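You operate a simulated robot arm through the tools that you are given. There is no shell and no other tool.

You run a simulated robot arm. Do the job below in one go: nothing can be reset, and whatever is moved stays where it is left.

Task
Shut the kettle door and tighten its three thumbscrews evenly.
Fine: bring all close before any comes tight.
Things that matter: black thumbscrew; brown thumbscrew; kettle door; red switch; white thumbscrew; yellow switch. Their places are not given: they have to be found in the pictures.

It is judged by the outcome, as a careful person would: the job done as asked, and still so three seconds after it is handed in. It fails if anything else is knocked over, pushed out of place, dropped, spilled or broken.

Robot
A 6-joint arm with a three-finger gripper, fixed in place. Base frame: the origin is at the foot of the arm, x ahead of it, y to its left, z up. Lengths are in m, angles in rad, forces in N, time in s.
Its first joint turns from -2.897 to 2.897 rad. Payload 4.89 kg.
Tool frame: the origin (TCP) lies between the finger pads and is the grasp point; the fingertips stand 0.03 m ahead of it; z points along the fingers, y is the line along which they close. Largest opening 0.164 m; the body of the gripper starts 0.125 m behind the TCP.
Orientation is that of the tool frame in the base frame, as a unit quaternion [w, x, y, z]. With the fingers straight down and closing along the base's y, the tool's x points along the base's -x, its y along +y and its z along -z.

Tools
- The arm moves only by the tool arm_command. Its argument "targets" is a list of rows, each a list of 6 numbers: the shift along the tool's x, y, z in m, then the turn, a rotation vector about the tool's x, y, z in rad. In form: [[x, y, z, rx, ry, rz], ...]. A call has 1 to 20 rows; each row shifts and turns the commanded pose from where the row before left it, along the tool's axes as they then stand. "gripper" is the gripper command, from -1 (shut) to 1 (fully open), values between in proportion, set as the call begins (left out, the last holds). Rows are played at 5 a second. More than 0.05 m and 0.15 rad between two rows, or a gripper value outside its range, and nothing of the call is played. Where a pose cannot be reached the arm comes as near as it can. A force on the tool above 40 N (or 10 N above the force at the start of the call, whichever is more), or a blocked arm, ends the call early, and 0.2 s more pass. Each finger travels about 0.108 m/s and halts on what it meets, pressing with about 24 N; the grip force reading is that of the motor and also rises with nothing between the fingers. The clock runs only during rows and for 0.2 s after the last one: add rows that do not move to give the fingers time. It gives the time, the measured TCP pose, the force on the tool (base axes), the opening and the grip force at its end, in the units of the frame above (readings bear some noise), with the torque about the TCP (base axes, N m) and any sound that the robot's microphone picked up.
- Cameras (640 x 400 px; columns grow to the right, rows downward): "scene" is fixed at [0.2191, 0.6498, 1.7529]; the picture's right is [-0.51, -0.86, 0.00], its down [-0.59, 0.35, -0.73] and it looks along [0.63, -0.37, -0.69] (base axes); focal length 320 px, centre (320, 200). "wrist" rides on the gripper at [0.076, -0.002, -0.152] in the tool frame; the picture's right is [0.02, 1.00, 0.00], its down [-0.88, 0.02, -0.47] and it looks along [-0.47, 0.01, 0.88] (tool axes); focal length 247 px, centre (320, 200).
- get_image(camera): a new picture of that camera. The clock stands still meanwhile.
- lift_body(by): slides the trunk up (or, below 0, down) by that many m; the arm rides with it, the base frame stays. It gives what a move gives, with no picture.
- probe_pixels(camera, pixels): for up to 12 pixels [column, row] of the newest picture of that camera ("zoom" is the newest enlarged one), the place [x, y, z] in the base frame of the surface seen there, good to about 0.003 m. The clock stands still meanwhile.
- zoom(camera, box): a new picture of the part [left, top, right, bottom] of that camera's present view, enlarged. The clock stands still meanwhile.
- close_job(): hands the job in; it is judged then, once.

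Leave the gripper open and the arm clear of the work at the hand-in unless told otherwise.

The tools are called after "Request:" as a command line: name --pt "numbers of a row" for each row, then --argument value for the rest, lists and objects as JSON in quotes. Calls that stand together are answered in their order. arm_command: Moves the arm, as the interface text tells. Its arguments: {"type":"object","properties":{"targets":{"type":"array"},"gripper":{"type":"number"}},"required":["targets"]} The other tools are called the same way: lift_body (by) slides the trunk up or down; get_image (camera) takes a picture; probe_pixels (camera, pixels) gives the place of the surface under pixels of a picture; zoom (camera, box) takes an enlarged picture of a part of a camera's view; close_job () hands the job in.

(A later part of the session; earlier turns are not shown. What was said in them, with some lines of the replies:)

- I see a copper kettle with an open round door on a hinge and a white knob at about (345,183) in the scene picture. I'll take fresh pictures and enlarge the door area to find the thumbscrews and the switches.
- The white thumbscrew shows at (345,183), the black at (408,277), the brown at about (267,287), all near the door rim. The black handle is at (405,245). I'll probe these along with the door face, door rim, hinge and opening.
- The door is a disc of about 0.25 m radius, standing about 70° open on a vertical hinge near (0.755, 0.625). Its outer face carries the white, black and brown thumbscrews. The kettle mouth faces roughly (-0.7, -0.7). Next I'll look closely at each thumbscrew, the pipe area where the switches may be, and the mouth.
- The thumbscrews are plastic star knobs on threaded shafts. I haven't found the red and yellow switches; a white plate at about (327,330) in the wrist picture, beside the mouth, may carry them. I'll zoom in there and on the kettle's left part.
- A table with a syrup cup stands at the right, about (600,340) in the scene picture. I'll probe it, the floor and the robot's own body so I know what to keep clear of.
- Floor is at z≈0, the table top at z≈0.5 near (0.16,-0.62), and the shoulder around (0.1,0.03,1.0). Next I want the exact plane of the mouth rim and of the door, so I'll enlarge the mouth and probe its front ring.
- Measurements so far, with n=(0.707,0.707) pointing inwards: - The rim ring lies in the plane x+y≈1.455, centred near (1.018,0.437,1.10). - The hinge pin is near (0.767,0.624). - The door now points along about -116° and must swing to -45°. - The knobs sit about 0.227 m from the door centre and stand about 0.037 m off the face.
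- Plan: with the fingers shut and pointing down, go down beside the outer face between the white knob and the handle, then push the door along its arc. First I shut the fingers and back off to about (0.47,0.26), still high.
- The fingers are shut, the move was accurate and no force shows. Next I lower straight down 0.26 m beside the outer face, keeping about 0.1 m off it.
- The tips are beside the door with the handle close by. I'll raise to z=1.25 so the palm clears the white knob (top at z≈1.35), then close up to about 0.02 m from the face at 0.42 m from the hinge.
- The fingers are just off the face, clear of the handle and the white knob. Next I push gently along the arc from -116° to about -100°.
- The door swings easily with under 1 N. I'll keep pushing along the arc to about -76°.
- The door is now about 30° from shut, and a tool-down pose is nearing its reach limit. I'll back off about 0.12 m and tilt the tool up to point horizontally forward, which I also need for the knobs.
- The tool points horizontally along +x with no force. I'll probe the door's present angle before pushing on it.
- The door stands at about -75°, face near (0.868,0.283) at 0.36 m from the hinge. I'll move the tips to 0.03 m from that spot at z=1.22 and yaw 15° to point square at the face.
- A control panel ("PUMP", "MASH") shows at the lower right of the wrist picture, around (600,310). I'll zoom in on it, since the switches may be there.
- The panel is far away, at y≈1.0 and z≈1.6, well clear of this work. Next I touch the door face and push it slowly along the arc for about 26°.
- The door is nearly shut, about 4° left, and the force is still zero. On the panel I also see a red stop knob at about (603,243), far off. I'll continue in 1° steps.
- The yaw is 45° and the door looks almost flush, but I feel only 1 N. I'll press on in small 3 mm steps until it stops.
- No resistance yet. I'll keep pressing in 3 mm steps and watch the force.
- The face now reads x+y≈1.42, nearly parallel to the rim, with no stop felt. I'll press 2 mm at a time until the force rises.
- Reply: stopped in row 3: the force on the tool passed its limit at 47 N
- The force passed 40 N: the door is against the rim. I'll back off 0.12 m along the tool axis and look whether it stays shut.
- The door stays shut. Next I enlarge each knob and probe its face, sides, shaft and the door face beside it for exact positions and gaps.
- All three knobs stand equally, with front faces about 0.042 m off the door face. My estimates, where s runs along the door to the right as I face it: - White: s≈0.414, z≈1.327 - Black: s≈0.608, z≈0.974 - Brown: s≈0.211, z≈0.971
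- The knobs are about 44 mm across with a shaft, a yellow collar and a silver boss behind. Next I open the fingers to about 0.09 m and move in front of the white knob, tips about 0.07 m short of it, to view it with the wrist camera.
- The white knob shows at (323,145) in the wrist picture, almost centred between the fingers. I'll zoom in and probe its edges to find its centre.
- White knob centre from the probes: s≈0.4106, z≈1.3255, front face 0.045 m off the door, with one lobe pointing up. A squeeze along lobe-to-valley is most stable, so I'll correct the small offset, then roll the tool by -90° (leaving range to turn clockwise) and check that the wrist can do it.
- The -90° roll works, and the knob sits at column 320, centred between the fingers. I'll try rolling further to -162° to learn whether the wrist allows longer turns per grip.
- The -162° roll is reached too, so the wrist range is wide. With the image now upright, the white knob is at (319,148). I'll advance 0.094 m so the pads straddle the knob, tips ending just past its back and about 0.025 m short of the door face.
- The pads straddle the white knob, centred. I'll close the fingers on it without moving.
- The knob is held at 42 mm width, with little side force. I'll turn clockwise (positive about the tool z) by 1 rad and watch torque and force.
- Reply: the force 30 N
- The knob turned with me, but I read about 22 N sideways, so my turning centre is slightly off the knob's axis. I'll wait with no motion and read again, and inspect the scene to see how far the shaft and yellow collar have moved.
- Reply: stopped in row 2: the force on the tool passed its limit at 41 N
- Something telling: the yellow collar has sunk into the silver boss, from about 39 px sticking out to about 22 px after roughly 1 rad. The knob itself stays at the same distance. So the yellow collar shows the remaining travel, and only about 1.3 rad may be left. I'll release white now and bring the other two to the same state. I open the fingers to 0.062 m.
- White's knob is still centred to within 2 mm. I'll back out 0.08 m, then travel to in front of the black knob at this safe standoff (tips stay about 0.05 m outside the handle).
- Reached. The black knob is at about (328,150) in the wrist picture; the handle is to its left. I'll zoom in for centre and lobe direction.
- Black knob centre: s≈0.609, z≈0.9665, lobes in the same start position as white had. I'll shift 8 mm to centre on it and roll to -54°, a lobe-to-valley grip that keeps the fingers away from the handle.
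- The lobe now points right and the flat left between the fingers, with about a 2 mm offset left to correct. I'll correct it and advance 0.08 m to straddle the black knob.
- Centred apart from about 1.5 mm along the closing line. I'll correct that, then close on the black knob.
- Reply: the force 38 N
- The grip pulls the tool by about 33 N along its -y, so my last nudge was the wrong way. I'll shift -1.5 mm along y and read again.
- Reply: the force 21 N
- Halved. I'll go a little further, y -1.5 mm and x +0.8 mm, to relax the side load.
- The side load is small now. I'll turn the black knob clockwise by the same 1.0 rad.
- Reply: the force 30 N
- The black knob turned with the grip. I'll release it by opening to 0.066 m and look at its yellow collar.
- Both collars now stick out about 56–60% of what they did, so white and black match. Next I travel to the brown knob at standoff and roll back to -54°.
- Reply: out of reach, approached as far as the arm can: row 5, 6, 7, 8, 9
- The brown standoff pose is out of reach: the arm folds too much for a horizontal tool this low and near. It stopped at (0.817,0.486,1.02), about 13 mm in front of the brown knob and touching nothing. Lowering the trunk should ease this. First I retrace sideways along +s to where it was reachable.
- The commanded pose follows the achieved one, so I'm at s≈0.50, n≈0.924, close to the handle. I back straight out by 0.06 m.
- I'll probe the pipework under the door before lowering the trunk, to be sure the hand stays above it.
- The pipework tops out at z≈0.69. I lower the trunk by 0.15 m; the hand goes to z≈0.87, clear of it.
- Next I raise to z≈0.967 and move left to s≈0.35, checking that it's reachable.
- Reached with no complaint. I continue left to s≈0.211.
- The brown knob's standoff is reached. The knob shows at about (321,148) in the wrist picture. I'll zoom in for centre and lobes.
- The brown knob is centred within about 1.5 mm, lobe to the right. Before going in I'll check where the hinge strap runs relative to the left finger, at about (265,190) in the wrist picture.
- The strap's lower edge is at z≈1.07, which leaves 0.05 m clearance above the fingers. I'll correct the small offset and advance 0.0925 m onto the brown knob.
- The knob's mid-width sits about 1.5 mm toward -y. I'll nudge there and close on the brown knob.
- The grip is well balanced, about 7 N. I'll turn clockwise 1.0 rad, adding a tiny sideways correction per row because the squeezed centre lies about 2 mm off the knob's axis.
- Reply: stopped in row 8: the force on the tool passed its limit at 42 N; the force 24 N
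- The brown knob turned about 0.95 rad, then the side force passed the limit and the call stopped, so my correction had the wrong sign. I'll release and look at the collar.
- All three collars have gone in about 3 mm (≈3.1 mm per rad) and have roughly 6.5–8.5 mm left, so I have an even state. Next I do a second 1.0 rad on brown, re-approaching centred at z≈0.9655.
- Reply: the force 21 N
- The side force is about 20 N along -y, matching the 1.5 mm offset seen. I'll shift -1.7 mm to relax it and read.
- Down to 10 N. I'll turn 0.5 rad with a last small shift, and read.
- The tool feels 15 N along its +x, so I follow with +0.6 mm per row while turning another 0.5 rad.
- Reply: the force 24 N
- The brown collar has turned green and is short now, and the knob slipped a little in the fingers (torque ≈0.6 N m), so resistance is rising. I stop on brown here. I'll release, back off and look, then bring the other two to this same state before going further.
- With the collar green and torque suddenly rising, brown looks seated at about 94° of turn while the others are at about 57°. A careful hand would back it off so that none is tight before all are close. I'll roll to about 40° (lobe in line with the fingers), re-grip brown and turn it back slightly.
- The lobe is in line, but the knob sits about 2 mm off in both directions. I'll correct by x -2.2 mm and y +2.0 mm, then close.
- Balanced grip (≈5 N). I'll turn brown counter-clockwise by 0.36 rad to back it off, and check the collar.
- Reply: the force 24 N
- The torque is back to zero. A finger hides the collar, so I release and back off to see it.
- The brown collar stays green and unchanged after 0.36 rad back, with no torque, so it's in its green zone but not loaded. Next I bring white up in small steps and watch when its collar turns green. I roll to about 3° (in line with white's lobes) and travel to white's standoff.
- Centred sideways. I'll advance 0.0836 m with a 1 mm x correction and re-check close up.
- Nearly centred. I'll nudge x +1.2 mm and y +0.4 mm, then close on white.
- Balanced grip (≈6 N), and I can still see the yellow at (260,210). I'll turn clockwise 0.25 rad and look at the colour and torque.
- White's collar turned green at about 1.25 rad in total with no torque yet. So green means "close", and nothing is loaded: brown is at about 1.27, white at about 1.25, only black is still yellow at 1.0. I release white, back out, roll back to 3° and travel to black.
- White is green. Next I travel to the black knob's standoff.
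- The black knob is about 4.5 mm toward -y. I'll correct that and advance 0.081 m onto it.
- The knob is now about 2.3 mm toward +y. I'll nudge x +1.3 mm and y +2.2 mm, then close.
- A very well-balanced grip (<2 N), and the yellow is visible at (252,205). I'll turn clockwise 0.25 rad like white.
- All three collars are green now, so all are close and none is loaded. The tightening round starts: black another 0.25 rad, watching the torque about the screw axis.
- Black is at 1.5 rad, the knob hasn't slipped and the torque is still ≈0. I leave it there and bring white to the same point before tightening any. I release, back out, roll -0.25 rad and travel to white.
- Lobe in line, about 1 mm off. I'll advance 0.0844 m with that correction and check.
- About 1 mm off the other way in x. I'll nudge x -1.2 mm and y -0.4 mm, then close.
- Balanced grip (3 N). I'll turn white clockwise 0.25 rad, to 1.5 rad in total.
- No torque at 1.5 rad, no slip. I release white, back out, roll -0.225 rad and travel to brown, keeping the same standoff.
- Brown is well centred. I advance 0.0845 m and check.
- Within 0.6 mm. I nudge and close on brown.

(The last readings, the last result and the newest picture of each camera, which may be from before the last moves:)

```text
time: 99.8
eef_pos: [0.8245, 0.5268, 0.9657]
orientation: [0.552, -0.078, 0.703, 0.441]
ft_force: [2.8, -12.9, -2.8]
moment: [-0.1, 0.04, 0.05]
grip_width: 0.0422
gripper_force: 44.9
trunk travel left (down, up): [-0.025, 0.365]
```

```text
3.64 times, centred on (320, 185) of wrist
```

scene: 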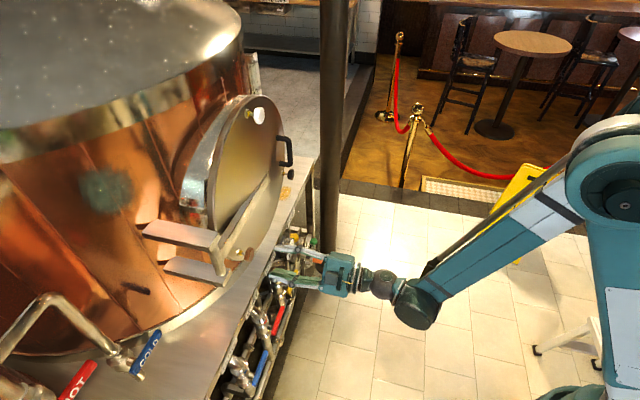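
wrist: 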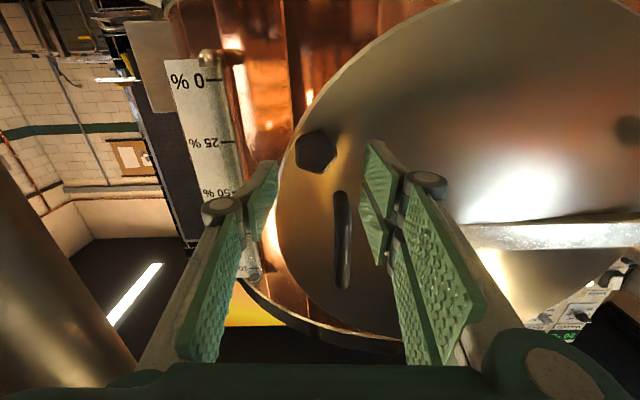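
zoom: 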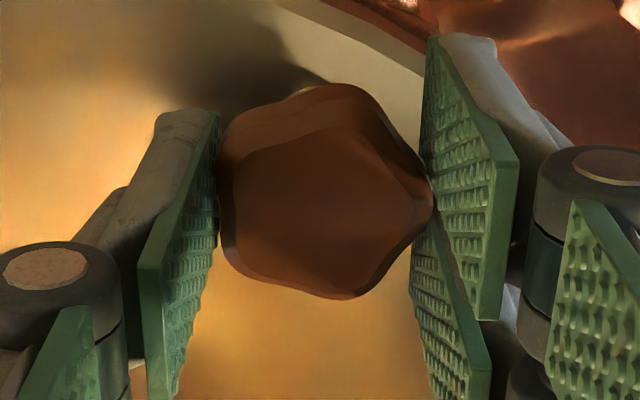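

Brown is level with the others at about 1.5 rad with no torque. All three are evenly close. Next I tighten brown in 0.1 rad steps, reading the torque.

Request:
arm_command --pt "0 0 0 0 0 0.1"

Request:
arm_command --pt "0 0 0 0 0 0.08"

Request:
zoom --camera "wrist" --box '[250, 130, 390, 240]'

Request:
zoom --camera "scene" --box '[232, 244, 256, 262]'

```text
time: 100.2
eef_pos: [0.8252, 0.5269, 0.9664]
orientation: [0.53, -0.042, 0.706, 0.468]
ft_force: [-4.7, -13.5, -7.9]
moment: [-0.1, 0.04, -0.18]
grip_width: 0.0416
gripper_force: 45.1
trunk travel left (down, up): [-0.025, 0.365]
```

```text
time: 100.6
eef_pos: [0.8249, 0.5246, 0.9671]
orientation: [0.51, -0.015, 0.707, 0.489]
ft_force: [-2.9, -12.9, -3.5]
moment: [-0.99, -0.89, 0.01]
grip_width: 0.0428
gripper_force: 45.1
trunk travel left (down, up): [-0.025, 0.365]
```

```text
3.64 times, centred on (320, 185) of wrist
```

zoom: 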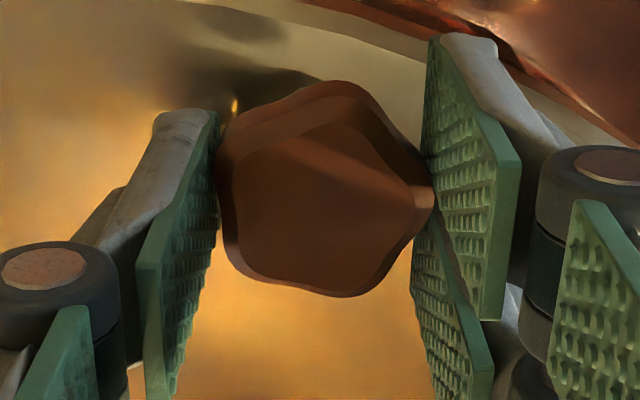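

```text
16.00 times, centred on (244, 253) of scene
```

zoom: 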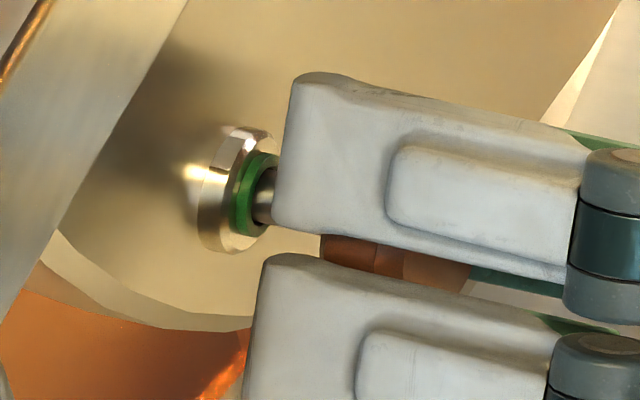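

The torque jumped to 1.3 N m within the last 0.08 rad: brown has come up tight at its stop (≈1.6 rad in total). I release gently and look at it, then do the same on white and black, which are only about 0.1 rad from theirs.

Request:
arm_command --pt "0 0 0 0 0 0" --pt "0 0 0 0 0 0" --gripper -0.2

Request:
zoom --camera "wrist" --box '[250, 130, 390, 240]'

Request:
arm_command --pt "0 0 -0.025 0 0 0" --pt "0 0 -0.03 0 0 0" --pt "0 0 -0.03 0 0 0" --pt "0 0 0 0 0 0"

Request:
zoom --camera "scene" --box '[232, 244, 256, 262]'

```text
time: 101.2
eef_pos: [0.8256, 0.5255, 0.9654]
orientation: [0.511, -0.015, 0.708, 0.487]
ft_force: [0.5, -0.4, -0.1]
moment: [-0.01, -0.01, 0.02]
grip_width: 0.0657
gripper_force: 0.2
trunk travel left (down, up): [-0.025, 0.365]
```

```text
3.64 times, centred on (320, 185) of wrist
```

zoom: 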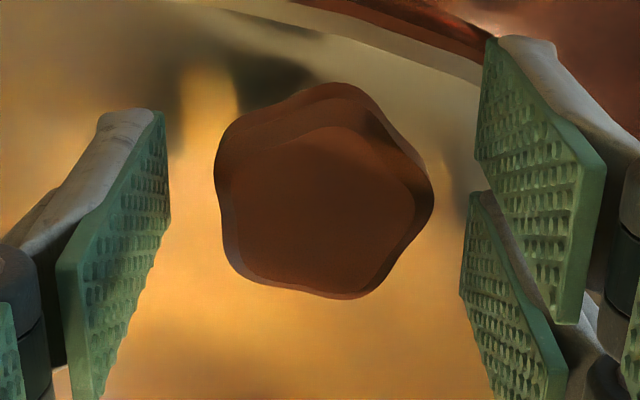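

```text
time: 102.2
eef_pos: [0.7639, 0.4645, 0.9652]
orientation: [0.511, -0.015, 0.707, 0.488]
ft_force: [0.1, 0.1, -0.9]
moment: [0.05, -0.03, -0.02]
grip_width: 0.066
gripper_force: 0.0
trunk travel left (down, up): [-0.025, 0.365]
```

```text
16.00 times, centred on (244, 253) of scene
```

zoom: 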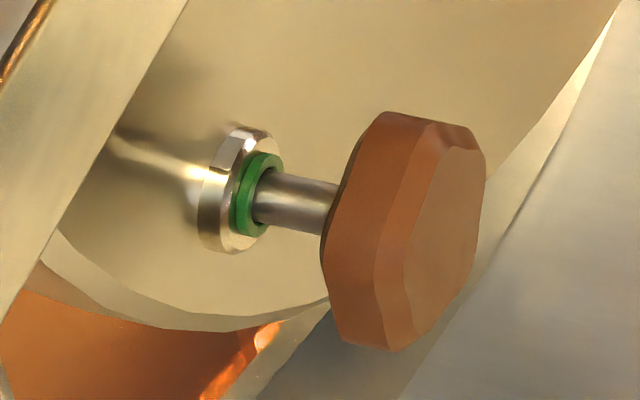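

Brown sits tight with the collar green. I roll -0.18 rad and travel to white for its final tightening.

Request:
arm_command --pt "0 0 0 0 0 -0.09" --pt "0 0 0 0 0 -0.09" --pt "-0.04106 0.00221 0 0 0 0" --pt "-0.04106 0.00221 0 0 0 0" --pt "-0.04106 0.00221 0 0 0 0" --pt "-0.04106 0.00221 0 0 0 0" --pt "-0.04106 0.00221 0 0 0 0" --pt "-0.04106 0.00221 0 0 0 0" --pt "-0.04106 0.00221 0 0 0 0" --pt "-0.04106 0.00221 0 0 0 0" --pt "-0.04106 0.00221 0 0 0 0" --pt "-0.04106 0.00221 0 0 0 0" --pt "0 0 0 0 0 0"

Request:
zoom --camera "wrist" --box '[280, 113, 360, 183]'

```text
time: 105.0
eef_pos: [0.9053, 0.324, 1.3211]
orientation: [0.553, -0.079, 0.704, 0.439]
ft_force: [-0.5, 0.5, -0.1]
moment: [0.04, -0.02, -0.01]
grip_width: 0.0654
gripper_force: 0.1
trunk travel left (down, up): [-0.025, 0.365]
```

```text
5.71 times, centred on (320, 148) of wrist
```

zoom: 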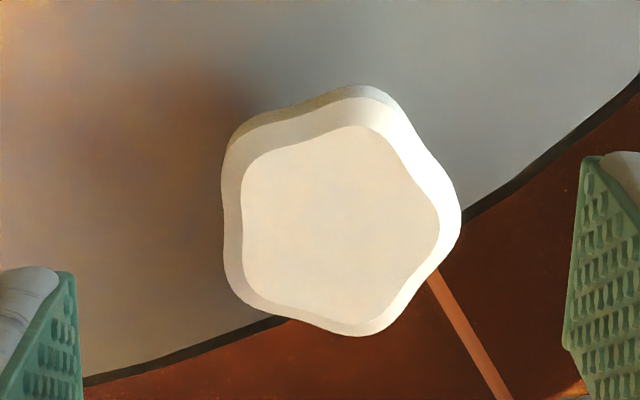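

The white knob is about 3 mm toward +y. I correct it and advance 0.086 m.

Request:
arm_command --pt "-0.001 0.0028 0.03 0 0 0" --pt "0 0 0.03 0 0 0" --pt "0 0 0.0261 0 0 0" --pt "0 0 0 0 0 0"

Request:
zoom --camera "wrist" --box '[250, 130, 390, 240]'

```text
time: 106.0
eef_pos: [0.9659, 0.385, 1.3263]
orientation: [0.552, -0.079, 0.703, 0.441]
ft_force: [-1.0, -0.4, 0.4]
moment: [0.01, 0.0, 0.01]
grip_width: 0.0657
gripper_force: 0.1
trunk travel left (down, up): [-0.025, 0.365]
```

```text
3.64 times, centred on (320, 185) of wrist
```

zoom: 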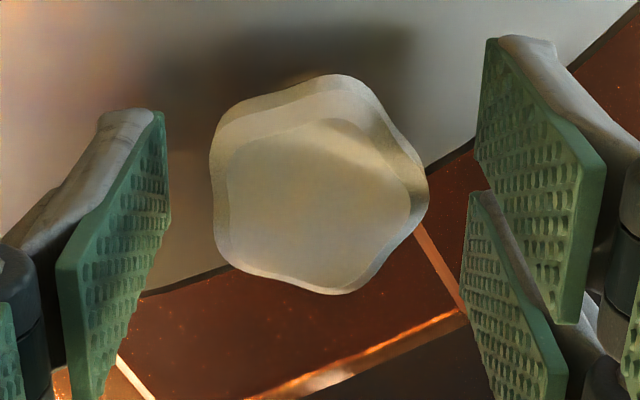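

Small correction x +1.4 mm, y -0.6 mm, then close on white.

Request:
arm_command --pt "0.0014 -0.0006 0 0 0 0" --pt "0 0 0 0 0 0"

Request:
arm_command --pt "0 0 0 0 0 0" --pt "0 0 0 0 0 0" --pt "0 0 0 0 0 0" --gripper -1

Request:
arm_command --pt "0 0 0 0 0 0.08"

```text
time: 106.6
eef_pos: [0.9667, 0.3865, 1.3251]
orientation: [0.553, -0.078, 0.703, 0.44]
ft_force: [-0.4, -0.8, -0.5]
moment: [0.0, 0.01, -0.02]
grip_width: 0.0654
gripper_force: 0.0
trunk travel left (down, up): [-0.025, 0.365]
```

```text
time: 107.4
eef_pos: [0.967, 0.387, 1.3243]
orientation: [0.553, -0.078, 0.703, 0.44]
ft_force: [1.8, -5.4, -7.4]
moment: [-0.07, 0.04, -0.15]
grip_width: 0.0422
gripper_force: 44.6
trunk travel left (down, up): [-0.025, 0.365]
```

```text
time: 107.8
eef_pos: [0.966, 0.3869, 1.3247]
orientation: [0.535, -0.05, 0.706, 0.462]
ft_force: [6.7, -4.4, -7.4]
moment: [-0.12, 0.02, -0.25]
grip_width: 0.0419
gripper_force: 45.3
trunk travel left (down, up): [-0.025, 0.365]
```

No resistance yet at 1.58 rad. Another 0.06 rad, then I read it again.

Request:
arm_command --pt "0 0 0 0 0 0.06"

Request:
arm_command --pt "0 0 0 0 0 0.05"

```text
time: 108.2
eef_pos: [0.9657, 0.3848, 1.3246]
orientation: [0.52, -0.029, 0.707, 0.477]
ft_force: [14.6, -5.6, -1.3]
moment: [-1.15, -1.01, -0.17]
grip_width: 0.0426
gripper_force: 45.1
trunk travel left (down, up): [-0.025, 0.365]
```

```text
time: 108.6
eef_pos: [0.9651, 0.3846, 1.3246]
orientation: [0.508, -0.011, 0.707, 0.491]
ft_force: [16.3, -7.3, -2.5]
moment: [-0.34, -0.47, -0.2]
grip_width: 0.0426
gripper_force: 45.3
trunk travel left (down, up): [-0.025, 0.365]
```

The torque rose to 1.5 N m and then the fingers slipped slightly: white is tight at its stop. I release and move to black (roll -0.19 rad).

Request:
arm_command --pt "0 0 0 0 0 0" --pt "0 0 0 0 0 0" --gripper -0.2

Request:
arm_command --pt "0 0 -0.025 0 0 0" --pt "0 0 -0.03 0 0 0" --pt "0 0 -0.028 0 0 0" --pt "0 0 0 0 0 -0.095" --pt "0 0 0 0 0 -0.095" --pt "0 0 0 0 0 0"

Request:
zoom --camera "scene" --box '[240, 105, 264, 123]'

```text
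time: 109.2
eef_pos: [0.9656, 0.3857, 1.3255]
orientation: [0.508, -0.011, 0.707, 0.492]
ft_force: [-0.6, 0.3, -0.2]
moment: [0.0, 0.07, -0.01]
grip_width: 0.0657
gripper_force: 0.0
trunk travel left (down, up): [-0.025, 0.365]
```

```text
time: 110.6
eef_pos: [0.9063, 0.328, 1.3262]
orientation: [0.553, -0.079, 0.703, 0.441]
ft_force: [-0.9, 0.2, 0.5]
moment: [0.03, 0.0, -0.02]
grip_width: 0.0655
gripper_force: 0.1
trunk travel left (down, up): [-0.025, 0.365]
```

```text
16.00 times, centred on (252, 114) of scene
```

zoom: 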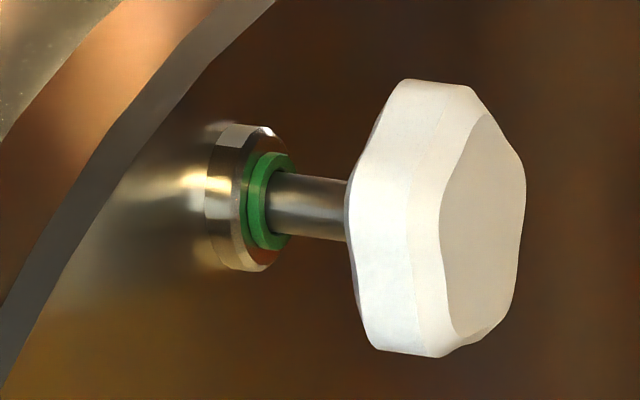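

White is tight. Next I travel to black.

Request:
arm_command --pt "0.02216 -0.03995 0 0 0 0" --pt "0.02216 -0.03995 0 0 0 0" --pt "0.02216 -0.03995 0 0 0 0" --pt "0.02216 -0.03995 0 0 0 0" --pt "0.02216 -0.03995 0 0 0 0" --pt "0.02216 -0.03995 0 0 0 0" --pt "0.02216 -0.03995 0 0 0 0" --pt "0.02216 -0.03995 0 0 0 0" --pt "0.02216 -0.03995 0 0 0 0" --pt "0 0 0 0 0 0"

Request:
zoom --camera "wrist" --box '[280, 113, 360, 183]'

```text
time: 112.8
eef_pos: [1.0472, 0.188, 0.9659]
orientation: [0.553, -0.079, 0.703, 0.44]
ft_force: [0.3, -0.1, 0.9]
moment: [-0.1, 0.09, -0.1]
grip_width: 0.0657
gripper_force: 0.1
trunk travel left (down, up): [-0.025, 0.365]
```

```text
5.71 times, centred on (320, 148) of wrist
```

zoom: 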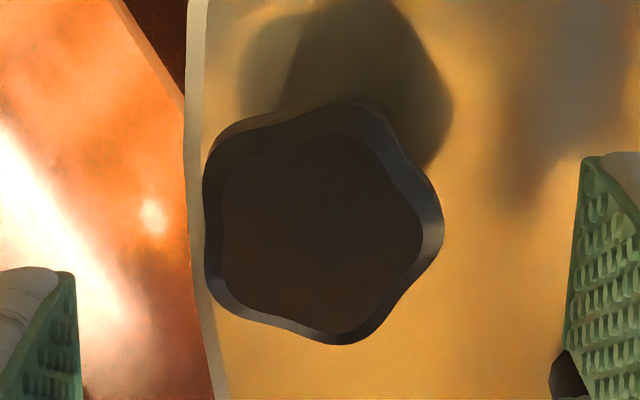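

Well centred. I advance 0.082 m and check.

Request:
arm_command --pt "-0.0005 0 0.03 0 0 0" --pt "0 0 0.03 0 0 0" --pt "0 0 0.0219 0 0 0" --pt "0 0 0 0 0 0"

Request:
zoom --camera "wrist" --box '[250, 130, 390, 240]'

```text
time: 113.8
eef_pos: [1.1037, 0.245, 0.9674]
orientation: [0.553, -0.079, 0.703, 0.44]
ft_force: [0.7, 0.0, 0.1]
moment: [-0.06, 0.06, -0.01]
grip_width: 0.0655
gripper_force: 0.1
trunk travel left (down, up): [-0.025, 0.365]
```

```text
3.64 times, centred on (320, 185) of wrist
```

zoom: 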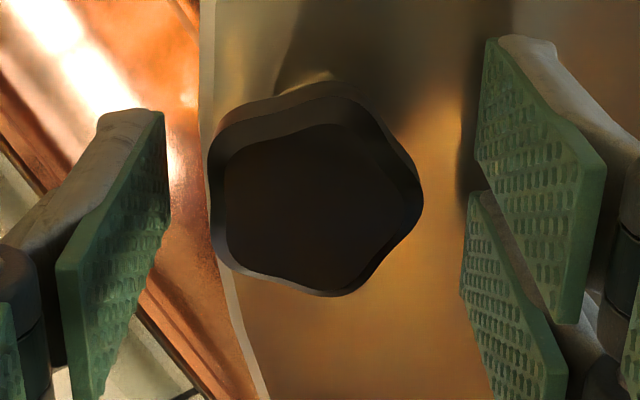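

About 1.3 mm off in y. I correct x +0.8 mm, y -1.2 mm, then close on black.

Request:
arm_command --pt "0.0008 -0.0012 0 0 0 0" --pt "0 0 0 0 0 0"

Request:
arm_command --pt "0 0 0 0 0 0" --pt "0 0 0 0 0 0" --pt "0 0 0 0 0 0" --gripper -1

Request:
arm_command --pt "0 0 0 0 0 0.08"

Request:
arm_command --pt "0 0 0 0 0 0.06"

```text
time: 114.4
eef_pos: [1.1044, 0.2462, 0.9649]
orientation: [0.552, -0.079, 0.703, 0.441]
ft_force: [-0.6, -0.5, -0.6]
moment: [0.02, 0.01, 0.03]
grip_width: 0.0655
gripper_force: 0.1
trunk travel left (down, up): [-0.025, 0.365]
```

```text
time: 115.2
eef_pos: [1.1044, 0.2444, 0.9644]
orientation: [0.553, -0.078, 0.703, 0.44]
ft_force: [-0.6, 0.7, -0.5]
moment: [-0.01, -0.02, 0.01]
grip_width: 0.0421
gripper_force: 45.5
trunk travel left (down, up): [-0.025, 0.365]
```

```text
time: 115.6
eef_pos: [1.1034, 0.2453, 0.9644]
orientation: [0.534, -0.049, 0.706, 0.463]
ft_force: [-2.7, 3.7, 1.6]
moment: [0.02, -0.11, -0.08]
grip_width: 0.0418
gripper_force: 44.9
trunk travel left (down, up): [-0.025, 0.365]
```

```text
time: 116.0
eef_pos: [1.1043, 0.245, 0.9649]
orientation: [0.521, -0.029, 0.707, 0.477]
ft_force: [-6.0, 5.7, 1.0]
moment: [-1.03, -1.02, 0.36]
grip_width: 0.0421
gripper_force: 44.4
trunk travel left (down, up): [-0.025, 0.365]
```

Black came up to 1.45 N m, equal to the other two: tight. I release, back out and inspect all three collars and the door.

Request:
arm_command --pt "0 0 0 0 0 0" --pt "0 0 0 0 0 0" --gripper -0.2

Request:
arm_command --pt "0 0 -0.025 0 0 0" --pt "0 0 -0.03 0 0 0" --pt "0 0 -0.04 0 0 0" --pt "0 0 -0.04 0 0 0" --pt "0 0 0 0 0 0"

Request:
zoom --camera "scene" --box '[276, 164, 300, 182]'

Request:
zoom --camera "scene" --box '[232, 244, 256, 262]'

Request:
get_image --camera "scene"

Request:
get_image --camera "wrist"

```text
time: 116.6
eef_pos: [1.1045, 0.2443, 0.9652]
orientation: [0.52, -0.029, 0.707, 0.478]
ft_force: [-1.3, 0.0, 0.4]
moment: [0.0, -0.03, -0.03]
grip_width: 0.0654
gripper_force: 0.1
trunk travel left (down, up): [-0.025, 0.365]
```

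```text
time: 117.8
eef_pos: [1.0099, 0.1505, 0.9645]
orientation: [0.52, -0.029, 0.707, 0.478]
ft_force: [0.7, 0.3, -1.2]
moment: [0.06, -0.06, -0.04]
grip_width: 0.0656
gripper_force: 0.0
trunk travel left (down, up): [-0.025, 0.365]
```

```text
16.00 times, centred on (288, 173) of scene
```

zoom: 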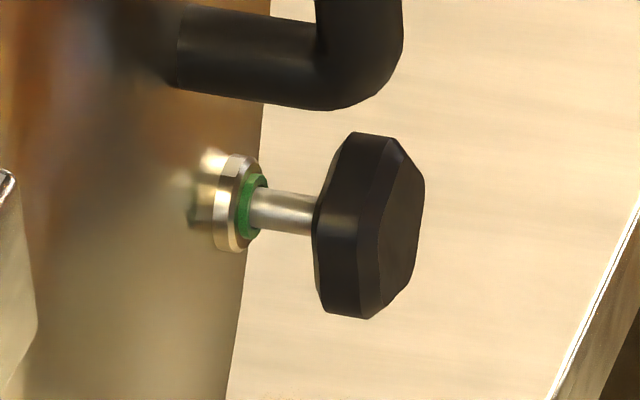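

```text
16.00 times, centred on (244, 253) of scene
```

zoom: 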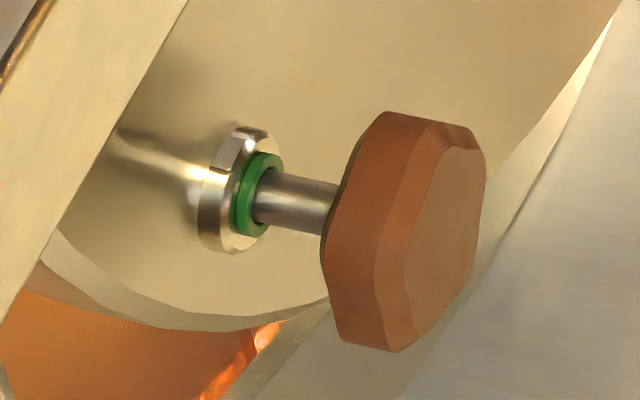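

```text
taken
```

scene: 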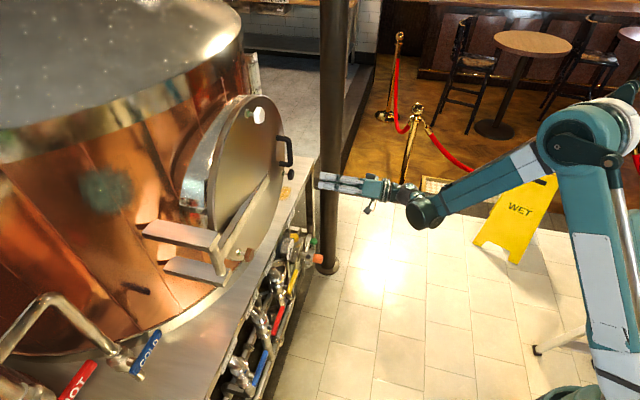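

```text
taken
```

wrist: 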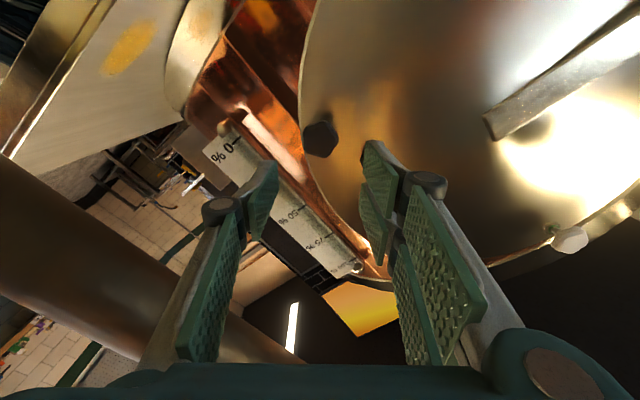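

All three collars are green, the three knobs reached equal torque at the same stop (≈1.6 rad), and the door is flush. To finish, I open the gripper and back off another 0.08 m so the arm is clear.

Request:
arm_command --pt "0 0 -0.02 0 0 0" --pt "0 0 -0.03 0 0 0" --pt "0 0 -0.03 0 0 0" --pt "0 0 0 0 0 0" --pt "0 0 0 0 0 0" --gripper 1

Request:
get_image --camera "scene"

Request:
zoom --camera "scene" --box '[190, 90, 320, 280]'

Request:
probe_pixels --camera "zoom" --pixels '[[270, 150], [340, 160], [300, 220], [260, 100], [330, 300], [220, 250], [235, 130]]'

```text
time: 119.0
eef_pos: [0.9535, 0.0933, 0.9652]
orientation: [0.52, -0.029, 0.707, 0.478]
ft_force: [0.0, 0.0, 0.2]
moment: [0.0, -0.01, -0.01]
grip_width: 0.1641
gripper_force: 0.1
trunk travel left (down, up): [-0.025, 0.365]
```

```text
taken
```

scene: 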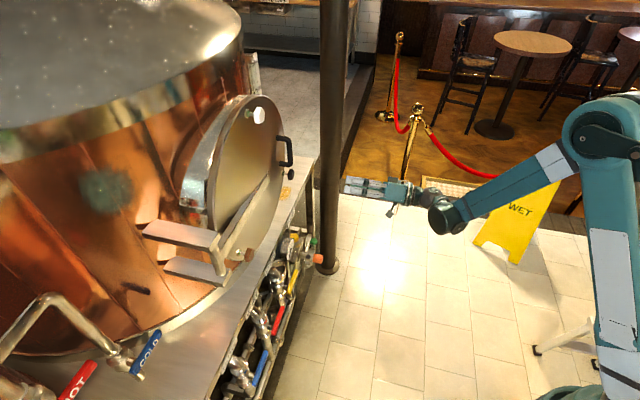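

```text
2.11 times, centred on (255, 185) of scene
```

zoom: 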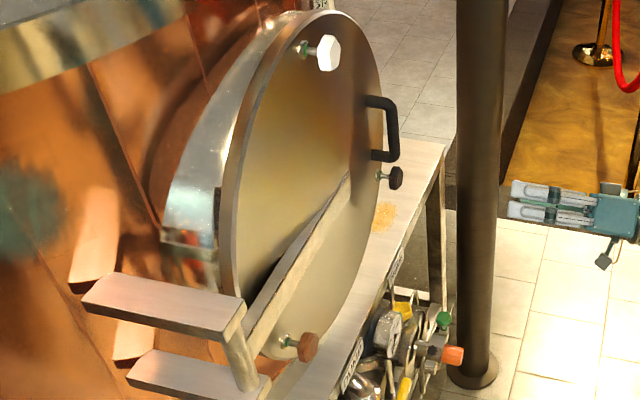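

```text
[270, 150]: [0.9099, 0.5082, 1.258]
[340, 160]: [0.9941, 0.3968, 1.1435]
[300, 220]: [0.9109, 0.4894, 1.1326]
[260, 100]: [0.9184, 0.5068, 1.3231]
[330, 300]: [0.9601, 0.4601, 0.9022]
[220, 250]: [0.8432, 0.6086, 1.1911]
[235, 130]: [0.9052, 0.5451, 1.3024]
```

The door is flush on the rim, all three collars are green, the gripper is open and the arm is clear. Nothing else moved. I hand the job in.

Request:
close_job

```text
The job is handed in.
```

The kettle door is shut and all three thumbscrews are tight, but the tightening was not even all the way through. Brown reached its stop early, while white and black were still about 0.6 rad (35°) short of theirs.

- **The early stop:** I had turned brown about 1.6 rad when its torque jumped. White and black were then at about 1.0 rad, with their collars still yellow.
- **What I did about it:** I backed brown off by 0.36 rad, until the torque was gone. I then brought all three level at about 1.5 rad, collars green and no load, before tightening any of them.
- **Final tightening:** I tightened brown, then white, then black. Each came up against its stop at about the same angle (1.6 rad), with peak readings of 1.3 to 1.5 N m.
- **Final state:** The door sits flush on the rim and all three collars are green. The gripper is open and the arm is clear. I did not touch the panel switches, and the last scene picture shows nothing knocked over or moved. The syrup cup was hidden behind the arm in that picture, so I could not check it.

If the early stop on brown counts on its own, backing it off and tightening again does not undo it.
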